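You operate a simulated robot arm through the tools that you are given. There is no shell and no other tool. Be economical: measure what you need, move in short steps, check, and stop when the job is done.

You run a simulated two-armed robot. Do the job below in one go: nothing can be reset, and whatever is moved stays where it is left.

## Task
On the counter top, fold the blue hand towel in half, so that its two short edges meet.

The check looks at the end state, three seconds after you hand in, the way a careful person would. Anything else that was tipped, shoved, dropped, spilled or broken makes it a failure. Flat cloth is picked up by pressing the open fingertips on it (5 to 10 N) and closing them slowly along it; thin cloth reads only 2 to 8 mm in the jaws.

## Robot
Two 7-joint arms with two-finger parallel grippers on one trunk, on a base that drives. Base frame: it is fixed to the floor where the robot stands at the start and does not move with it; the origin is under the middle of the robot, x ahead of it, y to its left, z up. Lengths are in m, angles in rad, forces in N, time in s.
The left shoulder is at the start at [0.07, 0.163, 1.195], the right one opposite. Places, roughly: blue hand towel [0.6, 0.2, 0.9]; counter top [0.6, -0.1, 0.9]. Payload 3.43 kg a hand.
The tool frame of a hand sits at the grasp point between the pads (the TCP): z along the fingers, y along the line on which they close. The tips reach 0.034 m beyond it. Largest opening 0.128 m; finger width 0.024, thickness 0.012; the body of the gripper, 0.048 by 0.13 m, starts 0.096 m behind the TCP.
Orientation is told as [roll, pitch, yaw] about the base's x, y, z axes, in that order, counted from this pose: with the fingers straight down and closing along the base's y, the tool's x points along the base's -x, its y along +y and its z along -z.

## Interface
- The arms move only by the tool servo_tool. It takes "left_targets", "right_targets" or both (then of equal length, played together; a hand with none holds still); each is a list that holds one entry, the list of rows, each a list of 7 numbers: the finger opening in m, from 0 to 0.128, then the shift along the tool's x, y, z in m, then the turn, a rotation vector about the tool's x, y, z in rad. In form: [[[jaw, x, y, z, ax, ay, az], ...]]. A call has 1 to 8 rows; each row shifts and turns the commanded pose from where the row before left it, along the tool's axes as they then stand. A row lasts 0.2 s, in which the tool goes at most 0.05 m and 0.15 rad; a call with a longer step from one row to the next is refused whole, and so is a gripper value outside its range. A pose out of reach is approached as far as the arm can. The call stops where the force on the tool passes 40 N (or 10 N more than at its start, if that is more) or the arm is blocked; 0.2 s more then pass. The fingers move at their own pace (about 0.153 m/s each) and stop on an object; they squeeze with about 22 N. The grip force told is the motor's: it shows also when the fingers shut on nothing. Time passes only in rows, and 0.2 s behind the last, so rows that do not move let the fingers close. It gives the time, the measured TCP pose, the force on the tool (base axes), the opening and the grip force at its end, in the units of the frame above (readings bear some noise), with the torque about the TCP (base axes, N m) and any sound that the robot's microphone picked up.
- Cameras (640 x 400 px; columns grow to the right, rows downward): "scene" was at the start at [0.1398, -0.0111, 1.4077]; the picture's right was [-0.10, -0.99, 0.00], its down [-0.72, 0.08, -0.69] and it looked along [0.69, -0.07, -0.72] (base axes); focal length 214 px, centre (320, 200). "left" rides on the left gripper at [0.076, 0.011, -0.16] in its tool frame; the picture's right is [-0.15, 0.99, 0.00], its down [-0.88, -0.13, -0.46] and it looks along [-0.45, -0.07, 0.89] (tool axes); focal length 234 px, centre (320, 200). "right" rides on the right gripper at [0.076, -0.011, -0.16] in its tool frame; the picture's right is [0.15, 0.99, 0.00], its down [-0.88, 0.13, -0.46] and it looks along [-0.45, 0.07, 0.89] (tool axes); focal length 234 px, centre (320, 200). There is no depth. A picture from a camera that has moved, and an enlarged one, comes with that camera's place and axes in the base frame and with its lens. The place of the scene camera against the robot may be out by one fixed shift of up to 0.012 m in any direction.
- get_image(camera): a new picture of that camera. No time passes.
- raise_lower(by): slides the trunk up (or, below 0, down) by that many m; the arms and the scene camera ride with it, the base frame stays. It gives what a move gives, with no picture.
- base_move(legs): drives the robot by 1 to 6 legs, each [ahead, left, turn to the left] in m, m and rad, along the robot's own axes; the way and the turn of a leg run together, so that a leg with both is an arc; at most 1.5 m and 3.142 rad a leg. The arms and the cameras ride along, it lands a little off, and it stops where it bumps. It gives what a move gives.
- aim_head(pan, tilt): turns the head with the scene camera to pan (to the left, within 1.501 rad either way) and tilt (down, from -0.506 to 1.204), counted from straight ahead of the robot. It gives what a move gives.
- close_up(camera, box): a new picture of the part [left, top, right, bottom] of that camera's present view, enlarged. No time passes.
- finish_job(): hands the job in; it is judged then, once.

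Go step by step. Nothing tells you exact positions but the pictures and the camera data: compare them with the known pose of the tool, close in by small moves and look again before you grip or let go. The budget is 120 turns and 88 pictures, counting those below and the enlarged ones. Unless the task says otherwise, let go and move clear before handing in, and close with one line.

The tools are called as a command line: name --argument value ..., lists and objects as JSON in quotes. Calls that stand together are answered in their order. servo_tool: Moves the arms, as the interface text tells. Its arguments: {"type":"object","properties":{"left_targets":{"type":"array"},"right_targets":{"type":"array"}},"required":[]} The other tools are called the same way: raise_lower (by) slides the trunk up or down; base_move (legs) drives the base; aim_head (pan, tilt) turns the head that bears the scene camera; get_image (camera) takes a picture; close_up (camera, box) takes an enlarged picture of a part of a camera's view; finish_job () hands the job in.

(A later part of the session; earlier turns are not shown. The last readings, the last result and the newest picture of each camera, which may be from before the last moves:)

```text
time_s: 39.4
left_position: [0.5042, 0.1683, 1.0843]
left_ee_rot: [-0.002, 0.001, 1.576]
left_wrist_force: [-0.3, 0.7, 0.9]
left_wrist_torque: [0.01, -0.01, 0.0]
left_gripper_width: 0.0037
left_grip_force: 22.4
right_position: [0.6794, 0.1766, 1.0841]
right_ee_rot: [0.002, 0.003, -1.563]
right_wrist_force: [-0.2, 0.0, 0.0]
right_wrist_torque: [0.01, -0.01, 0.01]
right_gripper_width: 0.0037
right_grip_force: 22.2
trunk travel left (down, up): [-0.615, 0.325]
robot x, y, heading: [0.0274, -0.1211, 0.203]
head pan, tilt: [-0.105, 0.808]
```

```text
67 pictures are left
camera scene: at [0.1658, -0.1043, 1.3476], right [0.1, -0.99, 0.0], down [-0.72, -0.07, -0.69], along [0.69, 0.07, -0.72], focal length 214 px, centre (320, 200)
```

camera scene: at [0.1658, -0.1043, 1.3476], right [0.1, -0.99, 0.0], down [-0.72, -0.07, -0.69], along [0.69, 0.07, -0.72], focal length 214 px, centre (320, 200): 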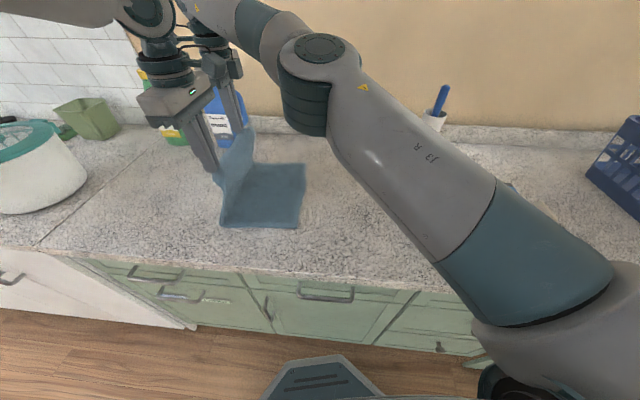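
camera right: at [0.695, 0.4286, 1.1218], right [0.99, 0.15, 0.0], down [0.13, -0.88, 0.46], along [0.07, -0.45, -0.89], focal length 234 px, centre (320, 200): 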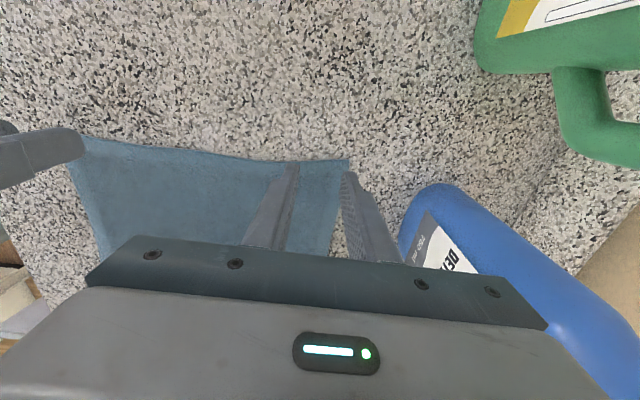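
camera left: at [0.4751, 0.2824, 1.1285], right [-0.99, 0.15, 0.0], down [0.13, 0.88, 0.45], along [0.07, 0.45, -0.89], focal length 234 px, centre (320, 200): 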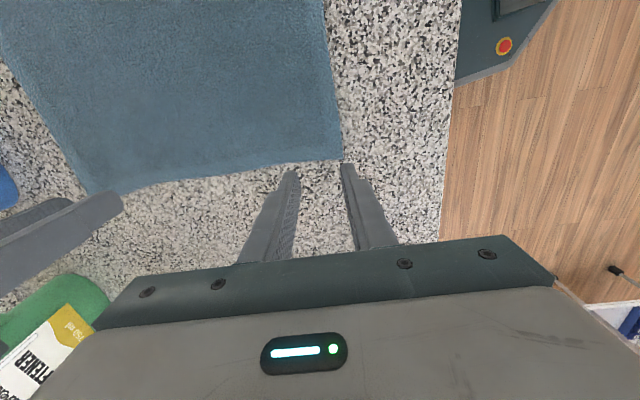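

The cloth now hangs about vertical above the fold line. I'll check where the lower right edge lies before bringing it over.

close_up --camera "scene" --box '[180, 110, 340, 250]'

get_image --camera "right"

```text
2.86 times, centred on (260, 180) of scene
camera zoom: at [0.1658, -0.1043, 1.3476], right [0.1, -0.99, 0.0], down [-0.72, -0.07, -0.69], along [0.69, 0.07, -0.72], focal length 613 px, centre (491, 257)
```

zoom: 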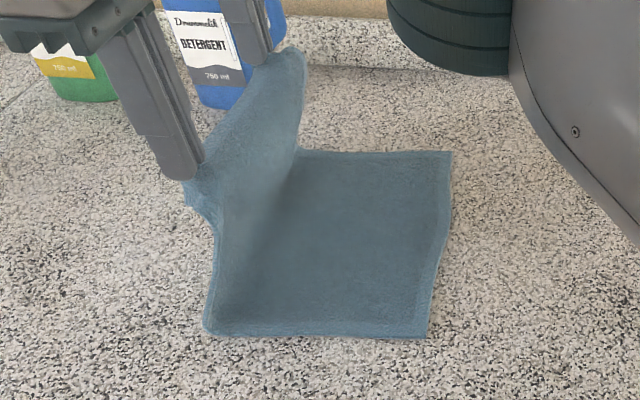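

```text
65 pictures are left
camera right: at [0.6673, 0.2519, 1.2416], right [0.99, 0.15, 0.0], down [0.14, -0.88, 0.45], along [0.07, -0.45, -0.89], focal length 234 px, centre (320, 200)
```

right: 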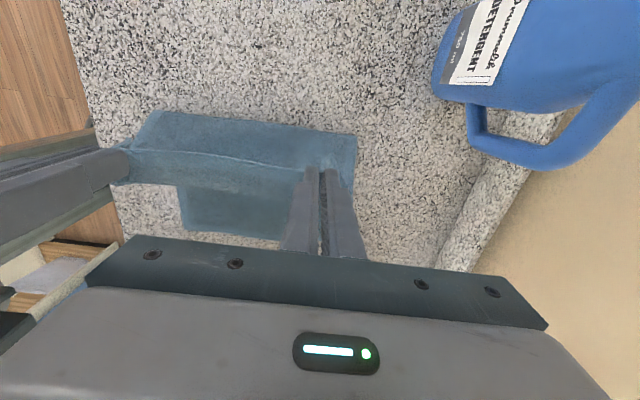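

The lower right edge now reads about y -0.015 at the near end and y 0 at the far end, so I'll aim for that. I'll continue over and downward, then recheck.

base_move --legs '[[-0.016, -0.078, 0]]'

servo_tool --left_targets '[[[0.0, 0, 0, 0.025, 0, 0, 0]]]' --right_targets '[[[0.0, 0, 0, 0.025, 0, 0, 0]]]'

base_move --legs '[[-0.009, -0.045, 0]]'

servo_tool --left_targets '[[[0.0, 0, 0, 0.03, 0, 0, 0]]]' --right_targets '[[[0.0, 0, 0, 0.03, 0, 0, 0]]]'

close_up --camera "scene" --box '[120, 80, 360, 260]'

get_image --camera "right"

get_image --camera "left"

```text
time_s: 40.4
left_position: [0.5035, 0.089, 1.0844]
left_ee_rot: [0.001, 0.001, 1.577]
left_wrist_force: [0.1, 0.7, 0.6]
left_wrist_torque: [0.01, 0.03, -0.01]
left_gripper_width: 0.0035
left_grip_force: 21.6
right_position: [0.6796, 0.0991, 1.0826]
right_ee_rot: [0.002, 0.001, -1.561]
right_wrist_force: [0.2, -1.2, -0.4]
right_wrist_torque: [-0.01, 0.02, 0.01]
right_gripper_width: 0.004
right_grip_force: 22.2
trunk travel left (down, up): [-0.615, 0.325]
robot x, y, heading: [0.0238, -0.2019, 0.204]
head pan, tilt: [-0.105, 0.808]
```

```text
time_s: 40.8
left_position: [0.5059, 0.0906, 1.0589]
left_ee_rot: [0.002, 0.001, 1.576]
left_wrist_force: [0.6, 0.5, 0.5]
left_wrist_torque: [-0.03, 0.08, 0.03]
left_gripper_width: 0.0034
left_grip_force: 22.0
right_position: [0.6814, 0.1, 1.0563]
right_ee_rot: [0.0, 0.0, -1.56]
right_wrist_force: [0.3, -0.1, -0.7]
right_wrist_torque: [-0.04, 0.02, -0.02]
right_gripper_width: 0.0039
right_grip_force: 21.6
trunk travel left (down, up): [-0.615, 0.325]
robot x, y, heading: [0.0274, -0.196, 0.205]
head pan, tilt: [-0.105, 0.808]
```

```text
time_s: 41.7
left_position: [0.5049, 0.0455, 1.0599]
left_ee_rot: [-0.001, 0.001, 1.577]
left_wrist_force: [-0.2, 0.8, -1.0]
left_wrist_torque: [0.02, 0.03, -0.01]
left_gripper_width: 0.0039
left_grip_force: 21.5
right_position: [0.6804, 0.0554, 1.0589]
right_ee_rot: [0.003, -0.001, -1.56]
right_wrist_force: [0.4, -0.1, -1.0]
right_wrist_torque: [-0.03, 0.01, 0.01]
right_gripper_width: 0.004
right_grip_force: 21.6
trunk travel left (down, up): [-0.615, 0.325]
robot x, y, heading: [0.0271, -0.245, 0.205]
head pan, tilt: [-0.105, 0.808]
```

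```text
time_s: 42.1
left_position: [0.506, 0.0464, 1.0277]
left_ee_rot: [0.002, 0.002, 1.58]
left_wrist_force: [0.2, 0.8, -0.3]
left_wrist_torque: [-0.04, 0.05, 0.0]
left_gripper_width: 0.0036
left_grip_force: 22.0
right_position: [0.6812, 0.0577, 1.0261]
right_ee_rot: [-0.001, 0.0, -1.56]
right_wrist_force: [-0.2, -0.5, 0.2]
right_wrist_torque: [-0.03, 0.03, -0.02]
right_gripper_width: 0.0035
right_grip_force: 22.7
trunk travel left (down, up): [-0.615, 0.325]
robot x, y, heading: [0.029, -0.2427, 0.204]
head pan, tilt: [-0.105, 0.808]
```

```text
2.22 times, centred on (240, 170) of scene
camera zoom: at [0.1691, -0.2254, 1.3474], right [0.1, -0.99, 0.0], down [-0.72, -0.08, -0.69], along [0.69, 0.07, -0.73], focal length 477 px, centre (498, 267)
```

zoom: 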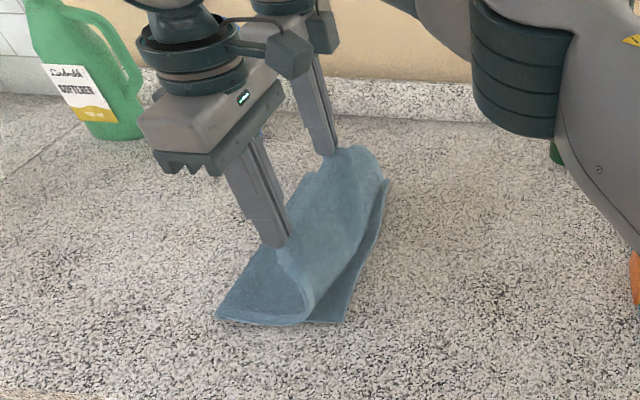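

```text
63 pictures are left
camera right: at [0.6693, 0.1317, 1.1838], right [0.99, 0.16, 0.0], down [0.14, -0.88, 0.46], along [0.07, -0.45, -0.89], focal length 234 px, centre (320, 200)
```

right: 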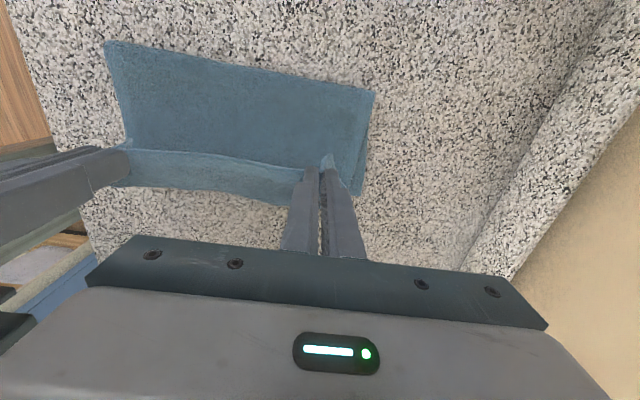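

```text
62 pictures are left
camera left: at [0.4965, -0.029, 1.1867], right [-0.99, 0.14, 0.0], down [0.12, 0.88, 0.45], along [0.06, 0.45, -0.89], focal length 234 px, centre (320, 200)
```

left: 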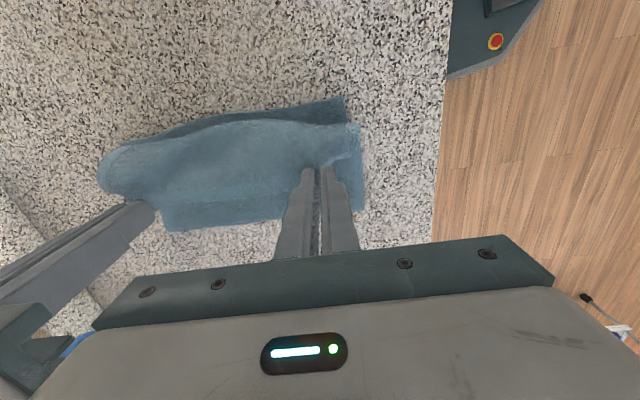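

The fold end has been pulled in to about y 0.135, so the lower layer was lifted by a too-taut path. I'll back off left and see whether the lower half lies flat again before following a lower arc.

base_move --legs '[[0.014, 0.068, 0]]'

close_up --camera "scene" --box '[120, 80, 360, 260]'

get_image --camera "right"

```text
time_s: 43.1
left_position: [0.5037, 0.1133, 1.0291]
left_ee_rot: [0.0, 0.001, 1.574]
left_wrist_force: [0.8, 0.0, -1.0]
left_wrist_torque: [-0.03, 0.0, -0.02]
left_gripper_width: 0.0038
left_grip_force: 21.7
right_position: [0.6813, 0.122, 1.0277]
right_ee_rot: [0.002, 0.001, -1.563]
right_wrist_force: [-0.9, 0.6, 0.1]
right_wrist_torque: [-0.05, -0.03, 0.0]
right_gripper_width: 0.0041
right_grip_force: 21.2
trunk travel left (down, up): [-0.615, 0.325]
robot x, y, heading: [0.0265, -0.1749, 0.208]
head pan, tilt: [-0.105, 0.808]
```

```text
2.22 times, centred on (240, 170) of scene
camera zoom: at [0.1664, -0.1595, 1.3477], right [0.1, -0.99, 0.0], down [-0.72, -0.07, -0.69], along [0.69, 0.07, -0.72], focal length 477 px, centre (498, 267)
```

zoom: 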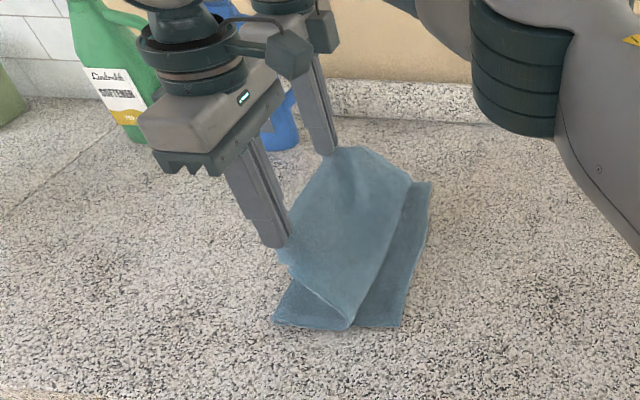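

```text
60 pictures are left
camera right: at [0.6677, 0.1969, 1.1864], right [0.99, 0.15, 0.0], down [0.14, -0.88, 0.45], along [0.07, -0.45, -0.89], focal length 234 px, centre (320, 200)
```

right: 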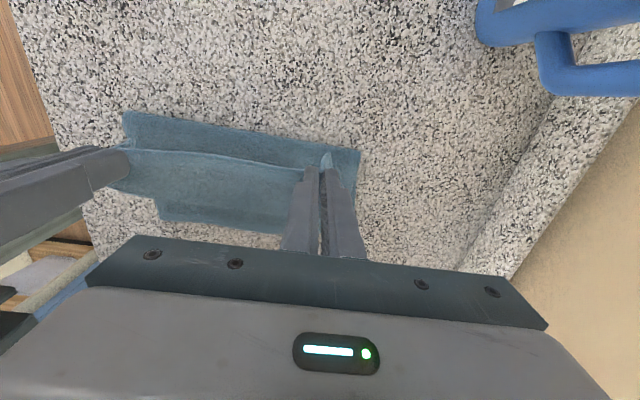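

The slack has doubled back over the lower layer, with a fold at y 0.135. I'll lift and go back left to re-lay the lower half out to about y 0.185, then follow a tighter arc.

servo_tool --left_targets '[[[0.0, 0, 0, -0.035, 0, 0, 0], [0.0, 0, 0, -0.035, 0, 0, 0]]]' --right_targets '[[[0.0, 0, 0, -0.035, 0, 0, 0], [0.0, 0, 0, -0.035, 0, 0, 0]]]'

base_move --legs '[[0.019, 0.095, 0]]'

close_up --camera "scene" --box '[120, 80, 360, 260]'

get_image --camera "right"

```text
time_s: 43.8
left_position: [0.5018, 0.114, 1.0992]
left_ee_rot: [-0.002, 0.0, 1.577]
left_wrist_force: [0.6, 0.4, 0.2]
left_wrist_torque: [-0.03, -0.01, -0.01]
left_gripper_width: 0.0037
left_grip_force: 22.0
right_position: [0.6748, 0.1199, 1.0985]
right_ee_rot: [0.004, 0.001, -1.562]
right_wrist_force: [-1.2, 0.0, -0.6]
right_wrist_torque: [-0.03, -0.04, 0.0]
right_gripper_width: 0.0038
right_grip_force: 21.7
right hand out of reach, approached as far as the arm can: row 2
trunk travel left (down, up): [-0.615, 0.325]
robot x, y, heading: [0.0289, -0.1789, 0.202]
head pan, tilt: [-0.105, 0.808]
```

```text
time_s: 44.9
left_position: [0.5032, 0.2104, 1.1001]
left_ee_rot: [-0.001, 0.0, 1.577]
left_wrist_force: [0.0, -0.5, -0.9]
left_wrist_torque: [-0.02, 0.04, 0.01]
left_gripper_width: 0.0037
left_grip_force: 22.0
right_position: [0.6761, 0.216, 1.0987]
right_ee_rot: [0.004, 0.005, -1.562]
right_wrist_force: [0.5, 0.3, 0.1]
right_wrist_torque: [-0.08, 0.03, 0.04]
right_gripper_width: 0.0039
right_grip_force: 22.1
trunk travel left (down, up): [-0.615, 0.325]
robot x, y, heading: [0.0289, -0.0749, 0.204]
head pan, tilt: [-0.105, 0.808]
```

```text
2.22 times, centred on (240, 170) of scene
camera zoom: at [0.1653, -0.0624, 1.3477], right [0.1, -1.0, 0.0], down [-0.72, -0.07, -0.69], along [0.69, 0.07, -0.72], focal length 477 px, centre (498, 267)
```

zoom: 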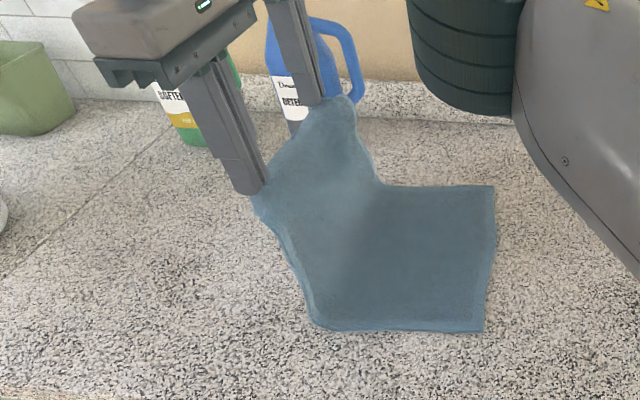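

```text
58 pictures are left
camera right: at [0.664, 0.2917, 1.2566], right [0.99, 0.15, 0.0], down [0.14, -0.88, 0.45], along [0.07, -0.45, -0.89], focal length 234 px, centre (320, 200)
```

right: 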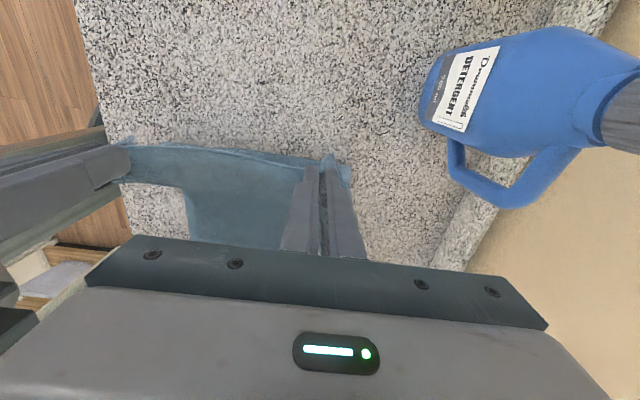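

The lower half lies flat again out to y 0.19. Now I'll follow the tighter arc, lowering before each sideways step so the cloth never goes taut.

servo_tool --left_targets '[[[0.0, 0, 0, 0.016, 0, 0, 0]]]' --right_targets '[[[0.0, 0, 0, 0.016, 0, 0, 0]]]'

base_move --legs '[[-0.012, -0.059, 0]]'

servo_tool --left_targets '[[[0.0, 0, 0, 0.022, 0, 0, 0]]]' --right_targets '[[[0.0, 0, 0, 0.022, 0, 0, 0]]]'

base_move --legs '[[-0.01, -0.049, 0]]'

close_up --camera "scene" --box '[120, 80, 360, 260]'

```text
time_s: 45.3
left_position: [0.5037, 0.2072, 1.0831]
left_ee_rot: [0.0, -0.003, 1.576]
left_wrist_force: [0.6, 0.1, -0.2]
left_wrist_torque: [0.04, 0.04, -0.02]
left_gripper_width: 0.0036
left_grip_force: 21.9
right_position: [0.6788, 0.2143, 1.0815]
right_ee_rot: [0.002, 0.006, -1.563]
right_wrist_force: [0.5, -0.6, -0.2]
right_wrist_torque: [0.01, 0.05, 0.02]
right_gripper_width: 0.0039
right_grip_force: 21.7
trunk travel left (down, up): [-0.615, 0.325]
robot x, y, heading: [0.0252, -0.0797, 0.203]
head pan, tilt: [-0.105, 0.808]
```

```text
time_s: 46.3
left_position: [0.5025, 0.1529, 1.0832]
left_ee_rot: [0.0, 0.0, 1.578]
left_wrist_force: [0.2, -0.6, 0.2]
left_wrist_torque: [-0.01, 0.02, 0.0]
left_gripper_width: 0.0036
left_grip_force: 21.9
right_position: [0.6778, 0.1595, 1.0823]
right_ee_rot: [0.003, 0.001, -1.563]
right_wrist_force: [1.0, -0.1, 0.0]
right_wrist_torque: [0.01, -0.03, -0.01]
right_gripper_width: 0.0037
right_grip_force: 22.5
trunk travel left (down, up): [-0.615, 0.325]
robot x, y, heading: [0.0267, -0.1371, 0.205]
head pan, tilt: [-0.105, 0.808]
```

```text
time_s: 46.7
left_position: [0.5045, 0.1538, 1.0579]
left_ee_rot: [0.002, 0.0, 1.579]
left_wrist_force: [0.1, 0.9, -0.5]
left_wrist_torque: [-0.02, 0.06, 0.0]
left_gripper_width: 0.0039
left_grip_force: 22.3
right_position: [0.6766, 0.1593, 1.0572]
right_ee_rot: [0.002, 0.0, -1.56]
right_wrist_force: [-0.3, 0.9, -0.1]
right_wrist_torque: [-0.06, 0.02, 0.0]
right_gripper_width: 0.0037
right_grip_force: 21.9
trunk travel left (down, up): [-0.615, 0.325]
robot x, y, heading: [0.0283, -0.1345, 0.204]
head pan, tilt: [-0.105, 0.808]
```

```text
time_s: 47.6
left_position: [0.5033, 0.1044, 1.0616]
left_ee_rot: [0.001, 0.002, 1.577]
left_wrist_force: [0.3, 0.3, 0.1]
left_wrist_torque: [0.0, -0.03, 0.02]
left_gripper_width: 0.0036
left_grip_force: 21.9
right_position: [0.6759, 0.1103, 1.0597]
right_ee_rot: [0.002, 0.001, -1.559]
right_wrist_force: [-1.3, 0.0, -0.8]
right_wrist_torque: [0.01, -0.05, 0.0]
right_gripper_width: 0.0038
right_grip_force: 22.6
trunk travel left (down, up): [-0.615, 0.325]
robot x, y, heading: [0.0252, -0.1865, 0.205]
head pan, tilt: [-0.105, 0.808]
```

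```text
2.22 times, centred on (240, 170) of scene
camera zoom: at [0.1656, -0.1689, 1.3476], right [0.1, -0.99, 0.0], down [-0.72, -0.07, -0.69], along [0.69, 0.07, -0.72], focal length 477 px, centre (498, 267)
```

zoom: 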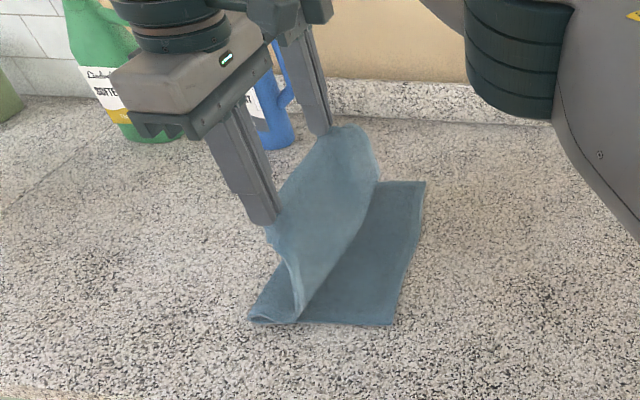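

The fold crept to y 0.158, because the straight-hanging cloth needs a lower path, roughly height equal to y. I'll go back once more and come over along a 45° line instead.

servo_tool --left_targets '[[[0.0, 0, 0, -0.038, 0, 0, 0]]]' --right_targets '[[[0.0, 0, 0, -0.038, 0, 0, 0]]]'

base_move --legs '[[0.021, 0.105, 0]]'

servo_tool --left_targets '[[[0.0, 0, 0, 0.01, 0, 0, 0], [0.0, 0, 0, 0.02, 0, 0, 0]]]' --right_targets '[[[0.0, 0, 0, 0.01, 0, 0, 0], [0.0, 0, 0, 0.02, 0, 0, 0]]]'

base_move --legs '[[-0.009, -0.044, 0]]'

servo_tool --left_targets '[[[0.0, 0, 0, 0.02, 0, 0, 0], [0.0, 0, 0, 0.02, 0, 0, 0]]]' --right_targets '[[[0.0, 0, 0, 0.02, 0, 0, 0], [0.0, 0, 0, 0.02, 0, 0, 0]]]'

close_up --camera "scene" --box '[120, 80, 360, 260]'

```text
time_s: 48.0
left_position: [0.4984, 0.1059, 1.1016]
left_ee_rot: [-0.004, 0.004, 1.578]
left_wrist_force: [-0.8, 0.4, -1.0]
left_wrist_torque: [-0.06, -0.01, 0.01]
left_gripper_width: 0.0037
left_grip_force: 22.0
right_position: [0.6732, 0.1124, 1.0998]
right_ee_rot: [0.005, 0.0, -1.559]
right_wrist_force: [-0.4, -0.4, -0.2]
right_wrist_torque: [-0.03, -0.04, 0.04]
right_gripper_width: 0.0035
right_grip_force: 21.6
trunk travel left (down, up): [-0.615, 0.325]
robot x, y, heading: [0.0253, -0.1879, 0.212]
head pan, tilt: [-0.105, 0.808]
```

```text
time_s: 49.2
left_position: [0.5003, 0.2114, 1.1017]
left_ee_rot: [0.0, -0.001, 1.58]
left_wrist_force: [-0.4, 0.5, -0.6]
left_wrist_torque: [-0.02, 0.01, 0.04]
left_gripper_width: 0.0038
left_grip_force: 22.5
right_position: [0.6745, 0.2174, 1.0984]
right_ee_rot: [0.004, 0.004, -1.559]
right_wrist_force: [0.0, 0.7, -0.4]
right_wrist_torque: [-0.01, -0.01, 0.04]
right_gripper_width: 0.0038
right_grip_force: 21.9
trunk travel left (down, up): [-0.615, 0.325]
robot x, y, heading: [0.0235, -0.0779, 0.21]
head pan, tilt: [-0.105, 0.808]
```

```text
time_s: 49.8
left_position: [0.5024, 0.2105, 1.0705]
left_ee_rot: [0.001, -0.001, 1.579]
left_wrist_force: [-0.7, 0.1, -0.3]
left_wrist_torque: [-0.04, 0.03, 0.0]
left_gripper_width: 0.0035
left_grip_force: 22.2
right_position: [0.6774, 0.2182, 1.067]
right_ee_rot: [0.0, 0.004, -1.558]
right_wrist_force: [-0.2, -0.4, 0.2]
right_wrist_torque: [-0.02, -0.01, 0.02]
right_gripper_width: 0.0039
right_grip_force: 22.0
trunk travel left (down, up): [-0.615, 0.325]
robot x, y, heading: [0.0278, -0.0811, 0.208]
head pan, tilt: [-0.105, 0.808]
```

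```text
time_s: 50.7
left_position: [0.5009, 0.1683, 1.0691]
left_ee_rot: [-0.001, 0.002, 1.58]
left_wrist_force: [0.3, -0.1, 0.9]
left_wrist_torque: [0.0, 0.03, -0.03]
left_gripper_width: 0.0037
left_grip_force: 21.3
right_position: [0.6751, 0.1742, 1.0677]
right_ee_rot: [0.001, 0.002, -1.558]
right_wrist_force: [1.1, 0.3, -0.5]
right_wrist_torque: [-0.03, -0.03, 0.02]
right_gripper_width: 0.0039
right_grip_force: 22.1
trunk travel left (down, up): [-0.615, 0.325]
robot x, y, heading: [0.0246, -0.1251, 0.206]
head pan, tilt: [-0.105, 0.808]
```

```text
time_s: 51.3
left_position: [0.502, 0.1672, 1.0291]
left_ee_rot: [0.0, -0.001, 1.582]
left_wrist_force: [-0.4, -0.5, -0.2]
left_wrist_torque: [-0.01, 0.05, -0.01]
left_gripper_width: 0.0035
left_grip_force: 21.4
right_position: [0.6765, 0.1735, 1.0278]
right_ee_rot: [0.003, 0.003, -1.558]
right_wrist_force: [-0.6, 0.5, -0.4]
right_wrist_torque: [0.04, 0.02, -0.01]
right_gripper_width: 0.0037
right_grip_force: 22.2
trunk travel left (down, up): [-0.615, 0.325]
robot x, y, heading: [0.0288, -0.1251, 0.21]
head pan, tilt: [-0.105, 0.808]
```

```text
2.22 times, centred on (240, 170) of scene
camera zoom: at [0.1654, -0.107, 1.3477], right [0.1, -0.99, 0.0], down [-0.72, -0.07, -0.69], along [0.69, 0.07, -0.72], focal length 477 px, centre (498, 267)
```

zoom: 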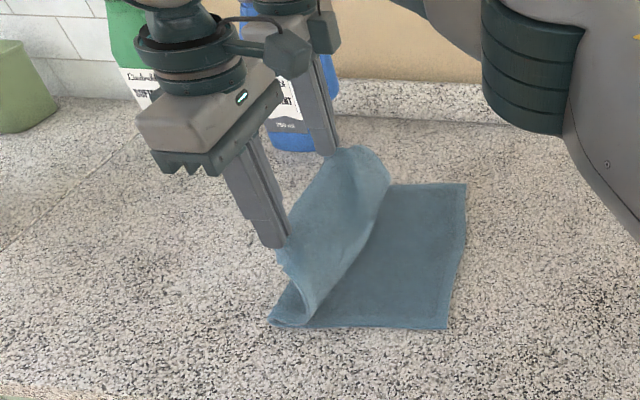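

The fold now sits at y ≈ 0.19, with the upper layer leaning right. I'll continue low: down a little, then right, in small steps.

servo_tool --left_targets '[[[0.0, 0, 0, 0.02, 0, 0, 0]]]' --right_targets '[[[0.0, 0, 0, 0.02, 0, 0, 0]]]'

base_move --legs '[[-0.0096, -0.047, 0]]'

servo_tool --left_targets '[[[0.0, 0, 0, 0.02, 0, 0, 0]]]' --right_targets '[[[0.0, 0, 0, 0.02, 0, 0, 0]]]'

base_move --legs '[[-0.008, -0.039, 0]]'

close_up --camera "scene" --box '[120, 80, 360, 260]'

```text
time_s: 51.7
left_position: [0.5013, 0.1658, 1.0086]
left_ee_rot: [0.002, 0.001, 1.582]
left_wrist_force: [1.1, 0.1, 0.5]
left_wrist_torque: [0.0, 0.05, -0.02]
left_gripper_width: 0.0038
left_grip_force: 21.8
right_position: [0.6778, 0.1751, 1.0082]
right_ee_rot: [-0.001, 0.002, -1.558]
right_wrist_force: [-0.3, 0.1, 0.2]
right_wrist_torque: [-0.02, 0.05, 0.02]
right_gripper_width: 0.004
right_grip_force: 21.9
trunk travel left (down, up): [-0.615, 0.325]
robot x, y, heading: [0.0251, -0.1289, 0.212]
head pan, tilt: [-0.105, 0.808]
```

```text
time_s: 52.6
left_position: [0.4998, 0.1219, 1.0097]
left_ee_rot: [-0.001, 0.003, 1.583]
left_wrist_force: [0.6, 0.0, 0.4]
left_wrist_torque: [0.01, 0.02, 0.01]
left_gripper_width: 0.0035
left_grip_force: 22.3
right_position: [0.6755, 0.1294, 1.008]
right_ee_rot: [0.001, 0.001, -1.556]
right_wrist_force: [0.0, 0.4, 0.0]
right_wrist_torque: [-0.02, 0.0, 0.01]
right_gripper_width: 0.0043
right_grip_force: 22.5
trunk travel left (down, up): [-0.615, 0.325]
robot x, y, heading: [0.0222, -0.168, 0.217]
head pan, tilt: [-0.105, 0.808]
```

```text
time_s: 53.0
left_position: [0.501, 0.1239, 0.9897]
left_ee_rot: [0.001, 0.003, 1.582]
left_wrist_force: [0.2, 0.6, 0.1]
left_wrist_torque: [-0.06, 0.04, 0.01]
left_gripper_width: 0.0036
left_grip_force: 21.9
right_position: [0.6755, 0.1303, 0.9859]
right_ee_rot: [0.0, 0.0, -1.554]
right_wrist_force: [-0.5, 0.4, 0.1]
right_wrist_torque: [-0.05, -0.01, 0.0]
right_gripper_width: 0.0038
right_grip_force: 21.7
trunk travel left (down, up): [-0.615, 0.325]
robot x, y, heading: [0.0284, -0.1708, 0.212]
head pan, tilt: [-0.105, 0.808]
```

```text
time_s: 53.9
left_position: [0.4994, 0.0833, 0.9898]
left_ee_rot: [0.001, 0.001, 1.584]
left_wrist_force: [-0.6, 0.2, 0.1]
left_wrist_torque: [-0.02, 0.03, -0.01]
left_gripper_width: 0.0037
left_grip_force: 22.4
right_position: [0.6745, 0.0911, 0.988]
right_ee_rot: [0.002, 0.002, -1.556]
right_wrist_force: [0.0, -0.4, -0.2]
right_wrist_torque: [-0.02, 0.01, 0.0]
right_gripper_width: 0.0038
right_grip_force: 22.4
trunk travel left (down, up): [-0.615, 0.325]
robot x, y, heading: [0.0252, -0.2091, 0.212]
head pan, tilt: [-0.105, 0.808]
```

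```text
2.22 times, centred on (240, 170) of scene
camera zoom: at [0.1651, -0.1913, 1.3476], right [0.11, -0.99, 0.0], down [-0.72, -0.08, -0.69], along [0.69, 0.07, -0.72], focal length 477 px, centre (498, 267)
```

zoom: 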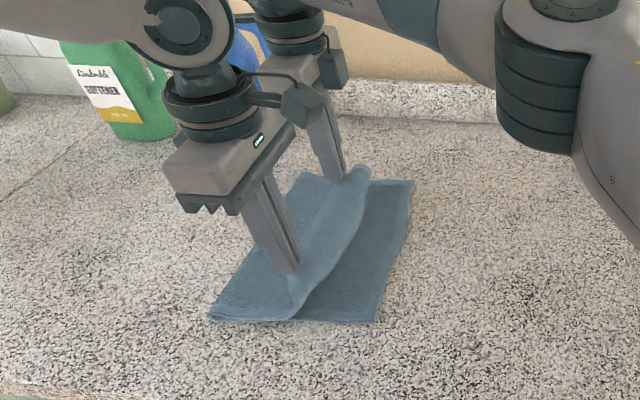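

The fold sits well at y ≈ 0.185 at both ends. The grip needs about 8 cm more to the right, staying low.

servo_tool --left_targets '[[[0.0, 0, 0, 0.012, 0, 0, 0]]]' --right_targets '[[[0.0, 0.003, 0, 0.012, 0, 0, 0]]]'

base_move --legs '[[-0.009, -0.044, 0]]'

servo_tool --left_targets '[[[0.0, 0, 0, 0.014, 0, 0, 0]]]' --right_targets '[[[0.0, 0.003, 0, 0.014, 0, 0, 0]]]'

close_up --camera "scene" --box '[120, 80, 360, 260]'

get_image --camera "left"

```text
time_s: 54.2
left_position: [0.5006, 0.0856, 0.9762]
left_ee_rot: [0.001, 0.002, 1.584]
left_wrist_force: [0.3, 0.2, -0.3]
left_wrist_torque: [-0.02, 0.01, -0.01]
left_gripper_width: 0.0034
left_grip_force: 21.8
right_position: [0.6759, 0.0954, 0.9755]
right_ee_rot: [0.003, 0.0, -1.552]
right_wrist_force: [0.7, 0.4, -0.2]
right_wrist_torque: [-0.02, 0.04, 0.05]
right_gripper_width: 0.0037
right_grip_force: 22.2
trunk travel left (down, up): [-0.615, 0.325]
robot x, y, heading: [0.0259, -0.2068, 0.213]
head pan, tilt: [-0.105, 0.808]
```

```text
time_s: 55.1
left_position: [0.5, 0.0393, 0.9773]
left_ee_rot: [0.001, 0.002, 1.586]
left_wrist_force: [-0.5, 0.2, 0.2]
left_wrist_torque: [-0.03, 0.02, 0.01]
left_gripper_width: 0.0037
left_grip_force: 21.5
right_position: [0.6744, 0.0498, 0.9759]
right_ee_rot: [0.002, 0.002, -1.553]
right_wrist_force: [-0.3, -0.5, -0.1]
right_wrist_torque: [0.01, -0.02, 0.02]
right_gripper_width: 0.0036
right_grip_force: 22.1
trunk travel left (down, up): [-0.615, 0.325]
robot x, y, heading: [0.0254, -0.2548, 0.212]
head pan, tilt: [-0.105, 0.808]
```

```text
time_s: 55.5
left_position: [0.5003, 0.0418, 0.9622]
left_ee_rot: [0.002, 0.003, 1.586]
left_wrist_force: [0.9, 0.2, 0.0]
left_wrist_torque: [-0.05, 0.02, 0.01]
left_gripper_width: 0.0039
left_grip_force: 21.8
right_position: [0.6755, 0.0544, 0.9613]
right_ee_rot: [0.003, -0.001, -1.551]
right_wrist_force: [0.3, 1.0, 0.8]
right_wrist_torque: [-0.05, 0.01, -0.03]
right_gripper_width: 0.0039
right_grip_force: 22.2
trunk travel left (down, up): [-0.615, 0.325]
robot x, y, heading: [0.0299, -0.2538, 0.211]
head pan, tilt: [-0.105, 0.808]
```

```text
2.22 times, centred on (240, 170) of scene
camera zoom: at [0.1666, -0.2337, 1.3475], right [0.11, -0.99, 0.0], down [-0.72, -0.08, -0.69], along [0.69, 0.07, -0.72], focal length 477 px, centre (498, 267)
```

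zoom: 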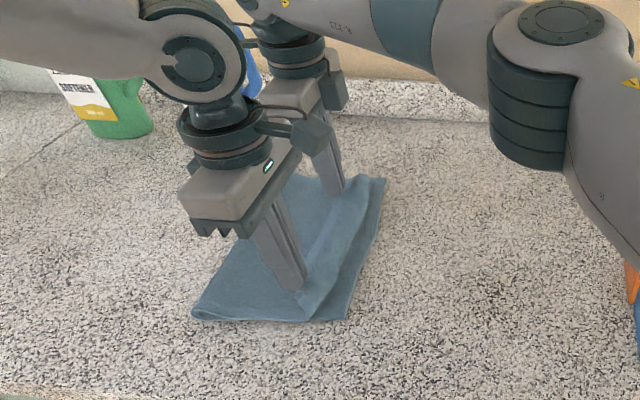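

```text
53 pictures are left
camera left: at [0.4916, -0.0334, 1.1215], right [-0.99, 0.13, 0.0], down [0.12, 0.88, 0.45], along [0.06, 0.45, -0.89], focal length 234 px, centre (320, 200)
```

left: 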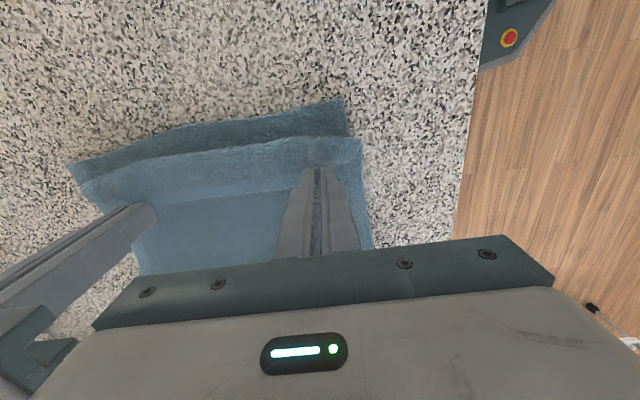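

The upper edge still leaves the grip toward the right and rolls under. I'll tilt both hands so their fingers lean in from the right, which turns the edge up and over, before pulling it level with the lower edge.

servo_tool --left_targets '[[[0.0, 0, 0, 0, 0, -0.14, 0], [0.0, 0, 0, 0, 0, -0.14, 0], [0.0, 0, 0, 0, 0, -0.14, 0], [0.0, 0, 0, 0, 0, -0.14, 0]]]' --right_targets '[[[0.0, 0, 0, 0, 0, 0.14, 0], [0.0, 0, 0, 0, 0, 0.14, 0], [0.0, 0, 0, 0, 0, 0.14, 0], [0.0, 0, 0, 0, 0, 0.14, 0]]]'

close_up --camera "scene" --box '[120, 80, 360, 260]'

```text
time_s: 56.5
left_position: [0.4702, 0.1006, 0.9812]
left_ee_rot: [0.008, -0.563, 1.582]
left_wrist_force: [-1.7, 1.2, -1.0]
left_wrist_torque: [-0.02, -0.11, -0.08]
left_gripper_width: 0.0
left_grip_force: 22.1
left hand out of reach, approached as far as the arm can: row 2, 3, 4
right_position: [0.6797, 0.0495, 0.9624]
right_ee_rot: [0.007, 0.562, -1.555]
right_wrist_force: [4.0, -2.4, 0.0]
right_wrist_torque: [0.2, 0.35, 0.21]
right_gripper_width: 0.0036
right_grip_force: 21.9
trunk travel left (down, up): [-0.615, 0.325]
robot x, y, heading: [0.0275, -0.2581, 0.212]
head pan, tilt: [-0.105, 0.808]
```

```text
2.22 times, centred on (240, 170) of scene
camera zoom: at [0.1666, -0.2376, 1.3476], right [0.11, -0.99, 0.0], down [-0.72, -0.08, -0.69], along [0.69, 0.07, -0.72], focal length 477 px, centre (498, 267)
```

zoom: 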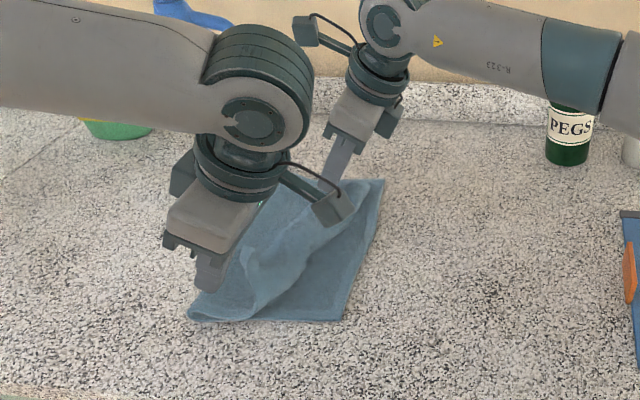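

Tilting ran the left hand out of reach and it lost its corner; the right hand still holds. I'll lift the left hand clear and place the right corner first.

servo_tool --left_targets '[[[0.0, -0.0266, 0, -0.0424, 0, 0, 0], [0.0, -0.0266, 0, -0.0424, 0, 0, 0], [0.0, 0, 0, 0, 0, 0.14, 0], [0.0, 0, 0, 0, 0, 0.14, 0], [0.0, 0, 0, 0, 0, 0.14, 0], [0.0, 0, 0, 0, 0, 0.14, 0]]]'

servo_tool --right_targets '[[[0.0, -0.02, 0.004, -0.005, 0, 0, 0], [0.0, -0.02, 0.004, -0.005, 0, 0, 0], [0.0, -0.016, 0.004, -0.004, 0, 0, 0]]]'

close_up --camera "scene" --box '[120, 80, 360, 260]'

get_image --camera "right"

get_image --camera "left"

```text
time_s: 58.0
left_position: [0.4694, 0.1016, 1.0828]
left_ee_rot: [-0.001, 0.004, 1.585]
left_wrist_force: [0.0, 0.1, 0.9]
left_wrist_torque: [0.01, -0.03, 0.01]
left_gripper_width: 0.0
left_grip_force: 21.7
right_position: [0.6741, 0.0529, 0.9632]
right_ee_rot: [0.002, 0.563, -1.551]
right_wrist_force: [-0.3, 0.0, -0.8]
right_wrist_torque: [0.0, -0.01, 0.02]
right_gripper_width: 0.0039
right_grip_force: 22.2
trunk travel left (down, up): [-0.615, 0.325]
robot x, y, heading: [0.0275, -0.2539, 0.205]
head pan, tilt: [-0.105, 0.808]
```

```text
time_s: 58.8
left_position: [0.4705, 0.1002, 1.0829]
left_ee_rot: [0.0, 0.001, 1.586]
left_wrist_force: [-0.6, 0.5, -0.6]
left_wrist_torque: [-0.01, -0.01, 0.0]
left_gripper_width: 0.0
left_grip_force: 22.0
right_position: [0.6873, -0.0036, 0.9449]
right_ee_rot: [0.003, 0.564, -1.55]
right_wrist_force: [0.5, 1.0, 2.4]
right_wrist_torque: [0.04, 0.0, 0.0]
right_gripper_width: 0.0038
right_grip_force: 22.4
trunk travel left (down, up): [-0.615, 0.325]
robot x, y, heading: [0.0245, -0.2528, 0.212]
head pan, tilt: [-0.105, 0.808]
```

```text
2.22 times, centred on (240, 170) of scene
camera zoom: at [0.1654, -0.2377, 1.3478], right [0.11, -0.99, 0.0], down [-0.72, -0.08, -0.69], along [0.69, 0.07, -0.72], focal length 477 px, centre (498, 267)
```

zoom: 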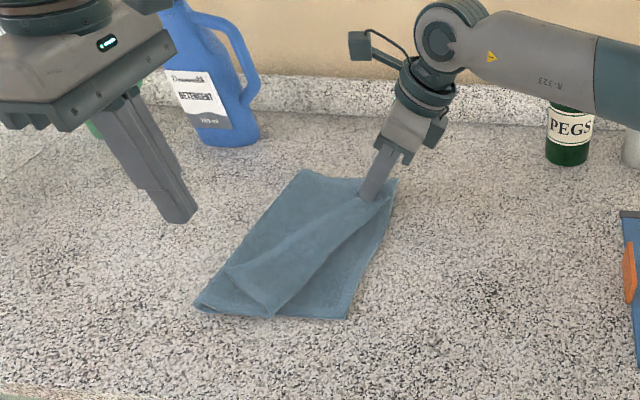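

```text
50 pictures are left
camera right: at [0.6765, -0.0252, 1.1191], right [0.99, 0.14, 0.08], down [0.15, -0.99, -0.09], along [0.07, 0.1, -0.99], focal length 234 px, centre (320, 200)
```

right: 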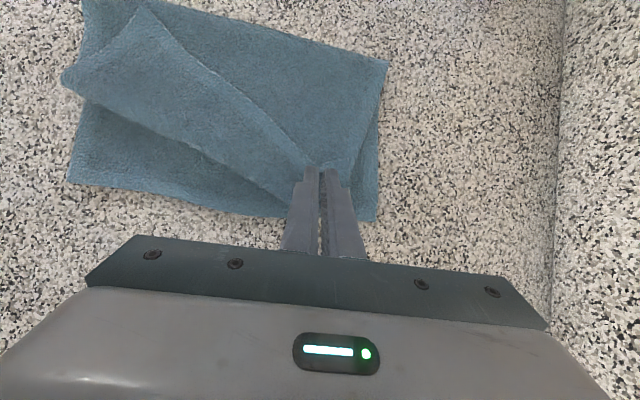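

```text
49 pictures are left
camera left: at [0.4605, 0.0244, 1.2417], right [-0.99, 0.13, 0.0], down [0.12, 0.88, 0.46], along [0.06, 0.45, -0.89], focal length 234 px, centre (320, 200)
```

left: 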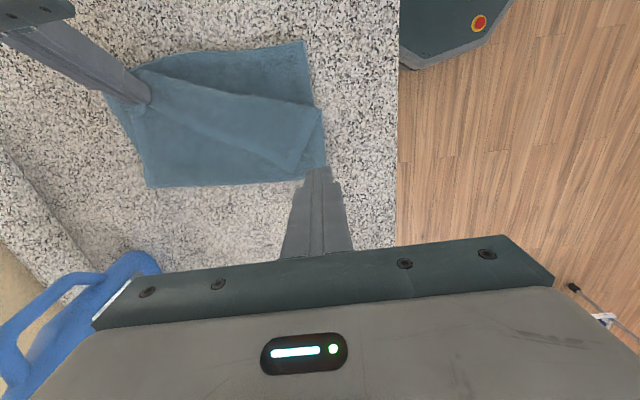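

The right corner is nearly in place, while the near part of the upper layer is flipped back with its corner at about (0.51, 0.14). From this overhead view the lower right edge is at y ≈ -0.016. I'll move the right grip 17 mm further right and 10 mm out, then release.

servo_tool --right_targets '[[[0.0, -0.0144, 0.01, -0.009, 0, 0, 0], [0.0, 0, 0, 0, 0, 0, 0]]]'

close_up --camera "right" --box '[40, 0, 440, 250]'

```text
time_s: 59.4
left_position: [0.4694, 0.1018, 1.0821]
left_ee_rot: [-0.001, 0.002, 1.586]
left_wrist_force: [0.0, 0.2, -0.2]
left_wrist_torque: [-0.07, -0.01, 0.01]
left_gripper_width: 0.0003
left_grip_force: 22.8
right_position: [0.6979, -0.0192, 0.9461]
right_ee_rot: [0.005, 0.56, -1.552]
right_wrist_force: [0.5, 0.0, 2.8]
right_wrist_torque: [0.0, 0.01, 0.02]
right_gripper_width: 0.0039
right_grip_force: 22.2
trunk travel left (down, up): [-0.615, 0.325]
robot x, y, heading: [0.0296, -0.2517, 0.208]
head pan, tilt: [-0.105, 0.808]
```

```text
1.60 times, centred on (240, 125) of right
camera zoom: at [0.6863, -0.0414, 1.1189], right [0.99, 0.14, 0.08], down [0.15, -0.99, -0.08], along [0.07, 0.09, -0.99], focal length 375 px, centre (448, 320)
```

zoom: 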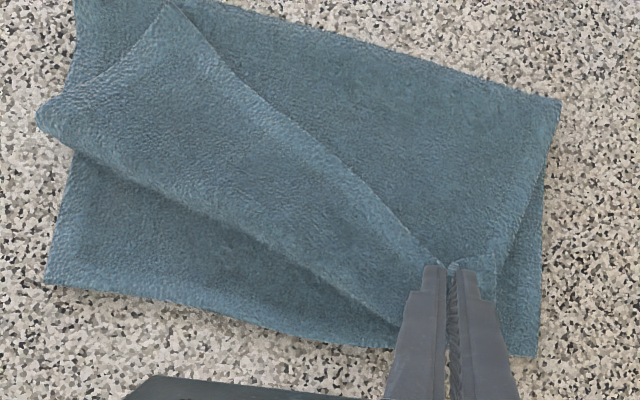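

The upper layer has rolled under itself, so I'll undo it properly: carry the right corner back up and over to the left, laying the towel open again for a clean second try.

servo_tool --right_targets '[[[0.0, 0, 0, 0, 0, -0.14, 0], [0.0, -0.02, 0, -0.03, 0, -0.14, 0], [0.0, -0.015, 0, -0.035, 0, -0.14, 0], [0.0, 0, 0, -0.04, 0, -0.14, 0]]]'

base_move --legs '[[0.025, 0.115, 0]]'

close_up --camera "scene" --box '[120, 80, 360, 260]'

```text
time_s: 60.4
left_position: [0.4698, 0.1021, 1.0825]
left_ee_rot: [0.0, 0.0, 1.585]
left_wrist_force: [0.8, 0.7, -0.4]
left_wrist_torque: [-0.01, -0.02, -0.01]
left_gripper_width: 0.0
left_grip_force: 21.4
right_position: [0.6984, -0.0766, 1.0328]
right_ee_rot: [0.003, -0.001, -1.552]
right_wrist_force: [-0.4, 0.7, 0.7]
right_wrist_torque: [0.01, 0.03, -0.01]
right_gripper_width: 0.0037
right_grip_force: 22.2
trunk travel left (down, up): [-0.615, 0.325]
robot x, y, heading: [0.0276, -0.2529, 0.213]
head pan, tilt: [-0.105, 0.808]
```

```text
time_s: 61.6
left_position: [0.4711, 0.2175, 1.0832]
left_ee_rot: [0.0, 0.0, 1.584]
left_wrist_force: [0.2, -0.2, -0.2]
left_wrist_torque: [0.02, 0.01, 0.01]
left_gripper_width: 0.0
left_grip_force: 22.4
right_position: [0.6992, 0.0375, 1.0329]
right_ee_rot: [0.003, 0.003, -1.552]
right_wrist_force: [-0.2, -0.5, -0.1]
right_wrist_torque: [0.02, 0.0, -0.01]
right_gripper_width: 0.0038
right_grip_force: 21.9
trunk travel left (down, up): [-0.615, 0.325]
robot x, y, heading: [0.0251, -0.1314, 0.211]
head pan, tilt: [-0.105, 0.808]
```

```text
2.22 times, centred on (240, 170) of scene
camera zoom: at [0.1657, -0.1195, 1.3477], right [0.11, -0.99, 0.0], down [-0.72, -0.08, -0.69], along [0.69, 0.07, -0.72], focal length 477 px, centre (498, 267)
```

zoom: 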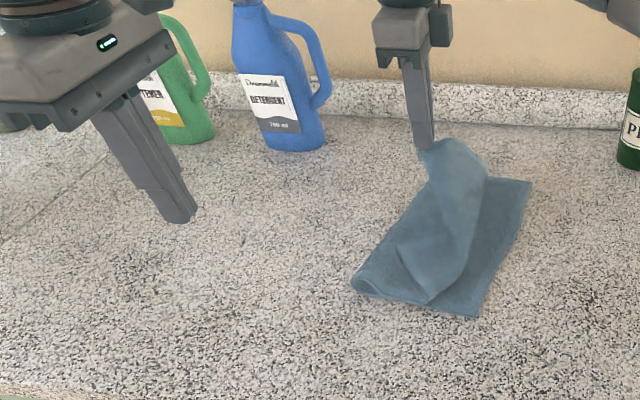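

The towel slid a few centimetres right, which is harmless. I'll keep unfolding it to the left.

servo_tool --right_targets '[[[0.0, 0, 0, -0.04, 0, 0, 0]]]'

base_move --legs '[[0.03, 0.14, 0]]'

servo_tool --right_targets '[[[0.0, 0.03, 0, 0.02, 0, 0, 0], [0.0, 0.03, 0, 0.03, 0, 0, 0]]]'

get_image --camera "scene"

get_image --camera "right"

```text
time_s: 62.0
left_position: [0.4702, 0.2176, 1.0834]
left_ee_rot: [-0.002, -0.002, 1.585]
left_wrist_force: [0.5, -0.4, 0.5]
left_wrist_torque: [0.05, -0.02, 0.02]
left_gripper_width: 0.0
left_grip_force: 22.1
right_position: [0.6978, 0.0359, 1.0743]
right_ee_rot: [0.003, 0.002, -1.554]
right_wrist_force: [1.1, -0.5, -0.5]
right_wrist_torque: [0.05, -0.02, 0.01]
right_gripper_width: 0.004
right_grip_force: 21.8
trunk travel left (down, up): [-0.615, 0.325]
robot x, y, heading: [0.0302, -0.1356, 0.211]
head pan, tilt: [-0.105, 0.808]
```

```text
time_s: 63.3
left_position: [0.4707, 0.36, 1.0834]
left_ee_rot: [0.0, -0.001, 1.585]
left_wrist_force: [-0.1, 0.1, 0.1]
left_wrist_torque: [-0.01, -0.04, -0.02]
left_gripper_width: 0.0001
left_grip_force: 21.8
right_position: [0.7014, 0.1799, 1.0725]
right_ee_rot: [0.001, 0.003, -1.555]
right_wrist_force: [0.3, 0.2, -0.4]
right_wrist_torque: [0.01, -0.06, 0.02]
right_gripper_width: 0.004
right_grip_force: 22.6
trunk travel left (down, up): [-0.615, 0.325]
robot x, y, heading: [0.0259, 0.0103, 0.209]
head pan, tilt: [-0.105, 0.808]
```

```text
time_s: 63.9
left_position: [0.4701, 0.3625, 1.0821]
left_ee_rot: [0.0, 0.001, 1.583]
left_wrist_force: [-0.4, 0.1, 0.2]
left_wrist_torque: [-0.03, 0.01, 0.04]
left_gripper_width: 0.0
left_grip_force: 21.7
right_position: [0.7002, 0.241, 1.0215]
right_ee_rot: [0.002, 0.0, -1.556]
right_wrist_force: [-0.6, -0.9, -0.6]
right_wrist_torque: [-0.02, 0.02, 0.03]
right_gripper_width: 0.0039
right_grip_force: 22.1
trunk travel left (down, up): [-0.615, 0.325]
robot x, y, heading: [0.0268, 0.0095, 0.211]
head pan, tilt: [-0.105, 0.808]
```

```text
46 pictures are left
camera scene: at [0.1663, 0.0259, 1.3476], right [0.1, -0.99, 0.0], down [-0.72, -0.08, -0.69], along [0.69, 0.07, -0.72], focal length 214 px, centre (320, 200)
```

scene: 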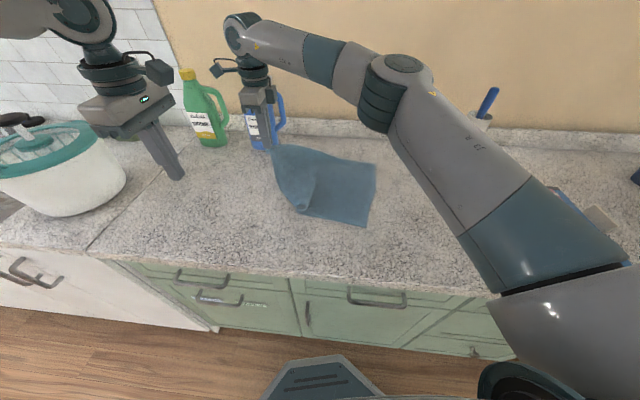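

```text
45 pictures are left
camera right: at [0.6876, 0.3164, 1.1803], right [0.99, 0.16, 0.0], down [0.14, -0.88, 0.45], along [0.08, -0.45, -0.89], focal length 234 px, centre (320, 200)
```

right: 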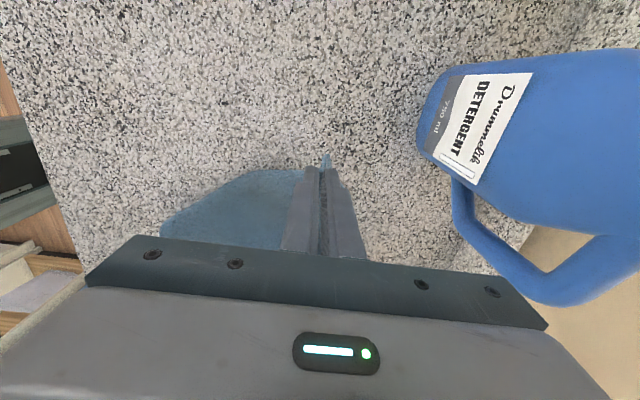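

Continuing to pull the far corner out to the left and down.

servo_tool --right_targets '[[[0.0, 0.03, 0, 0.02, 0, 0, 0], [0.0, 0.03, 0, 0.02, 0, 0, 0], [0.0, 0.02, 0, 0.02, 0, 0, 0]]]'

close_up --camera "scene" --box '[180, 100, 420, 260]'

get_image --camera "left"

```text
time_s: 64.7
left_position: [0.4706, 0.3612, 1.0833]
left_ee_rot: [-0.001, 0.0, 1.584]
left_wrist_force: [0.4, 1.2, -0.3]
left_wrist_torque: [0.02, 0.0, 0.0]
left_gripper_width: 0.0
left_grip_force: 21.9
right_position: [0.6974, 0.3181, 0.9638]
right_ee_rot: [0.005, 0.007, -1.555]
right_wrist_force: [0.4, -0.6, 0.3]
right_wrist_torque: [0.0, 0.0, -0.01]
right_gripper_width: 0.0039
right_grip_force: 21.9
right hand out of reach, approached as far as the arm can: row 3
trunk travel left (down, up): [-0.615, 0.325]
robot x, y, heading: [0.028, 0.0085, 0.21]
head pan, tilt: [-0.105, 0.808]
```

```text
2.50 times, centred on (300, 180) of scene
camera zoom: at [0.1655, 0.0243, 1.3478], right [0.1, -0.99, 0.0], down [-0.72, -0.08, -0.69], along [0.69, 0.07, -0.72], focal length 536 px, centre (370, 250)
```

zoom: 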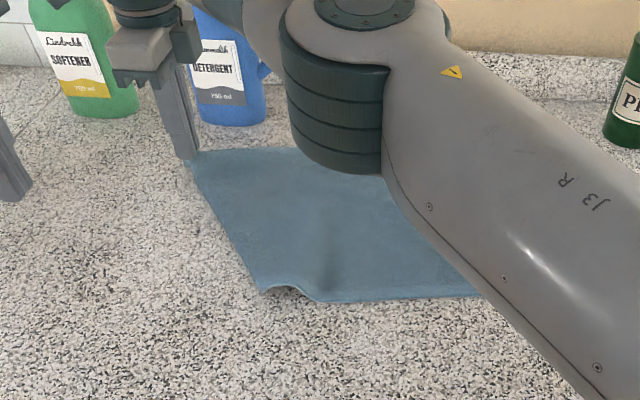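

```text
43 pictures are left
camera left: at [0.4613, 0.2852, 1.2415], right [-0.99, 0.14, 0.0], down [0.12, 0.88, 0.46], along [0.06, 0.45, -0.89], focal length 234 px, centre (320, 200)
```

left: 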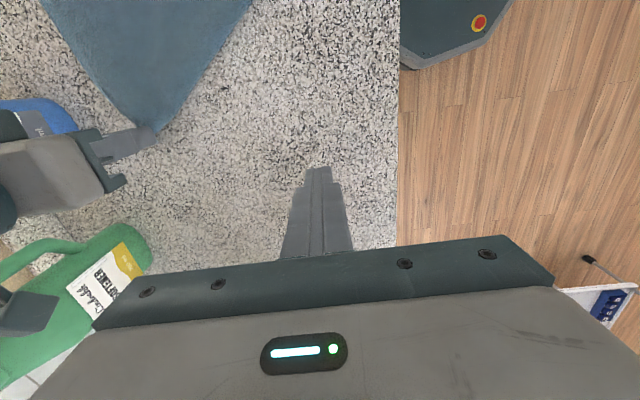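

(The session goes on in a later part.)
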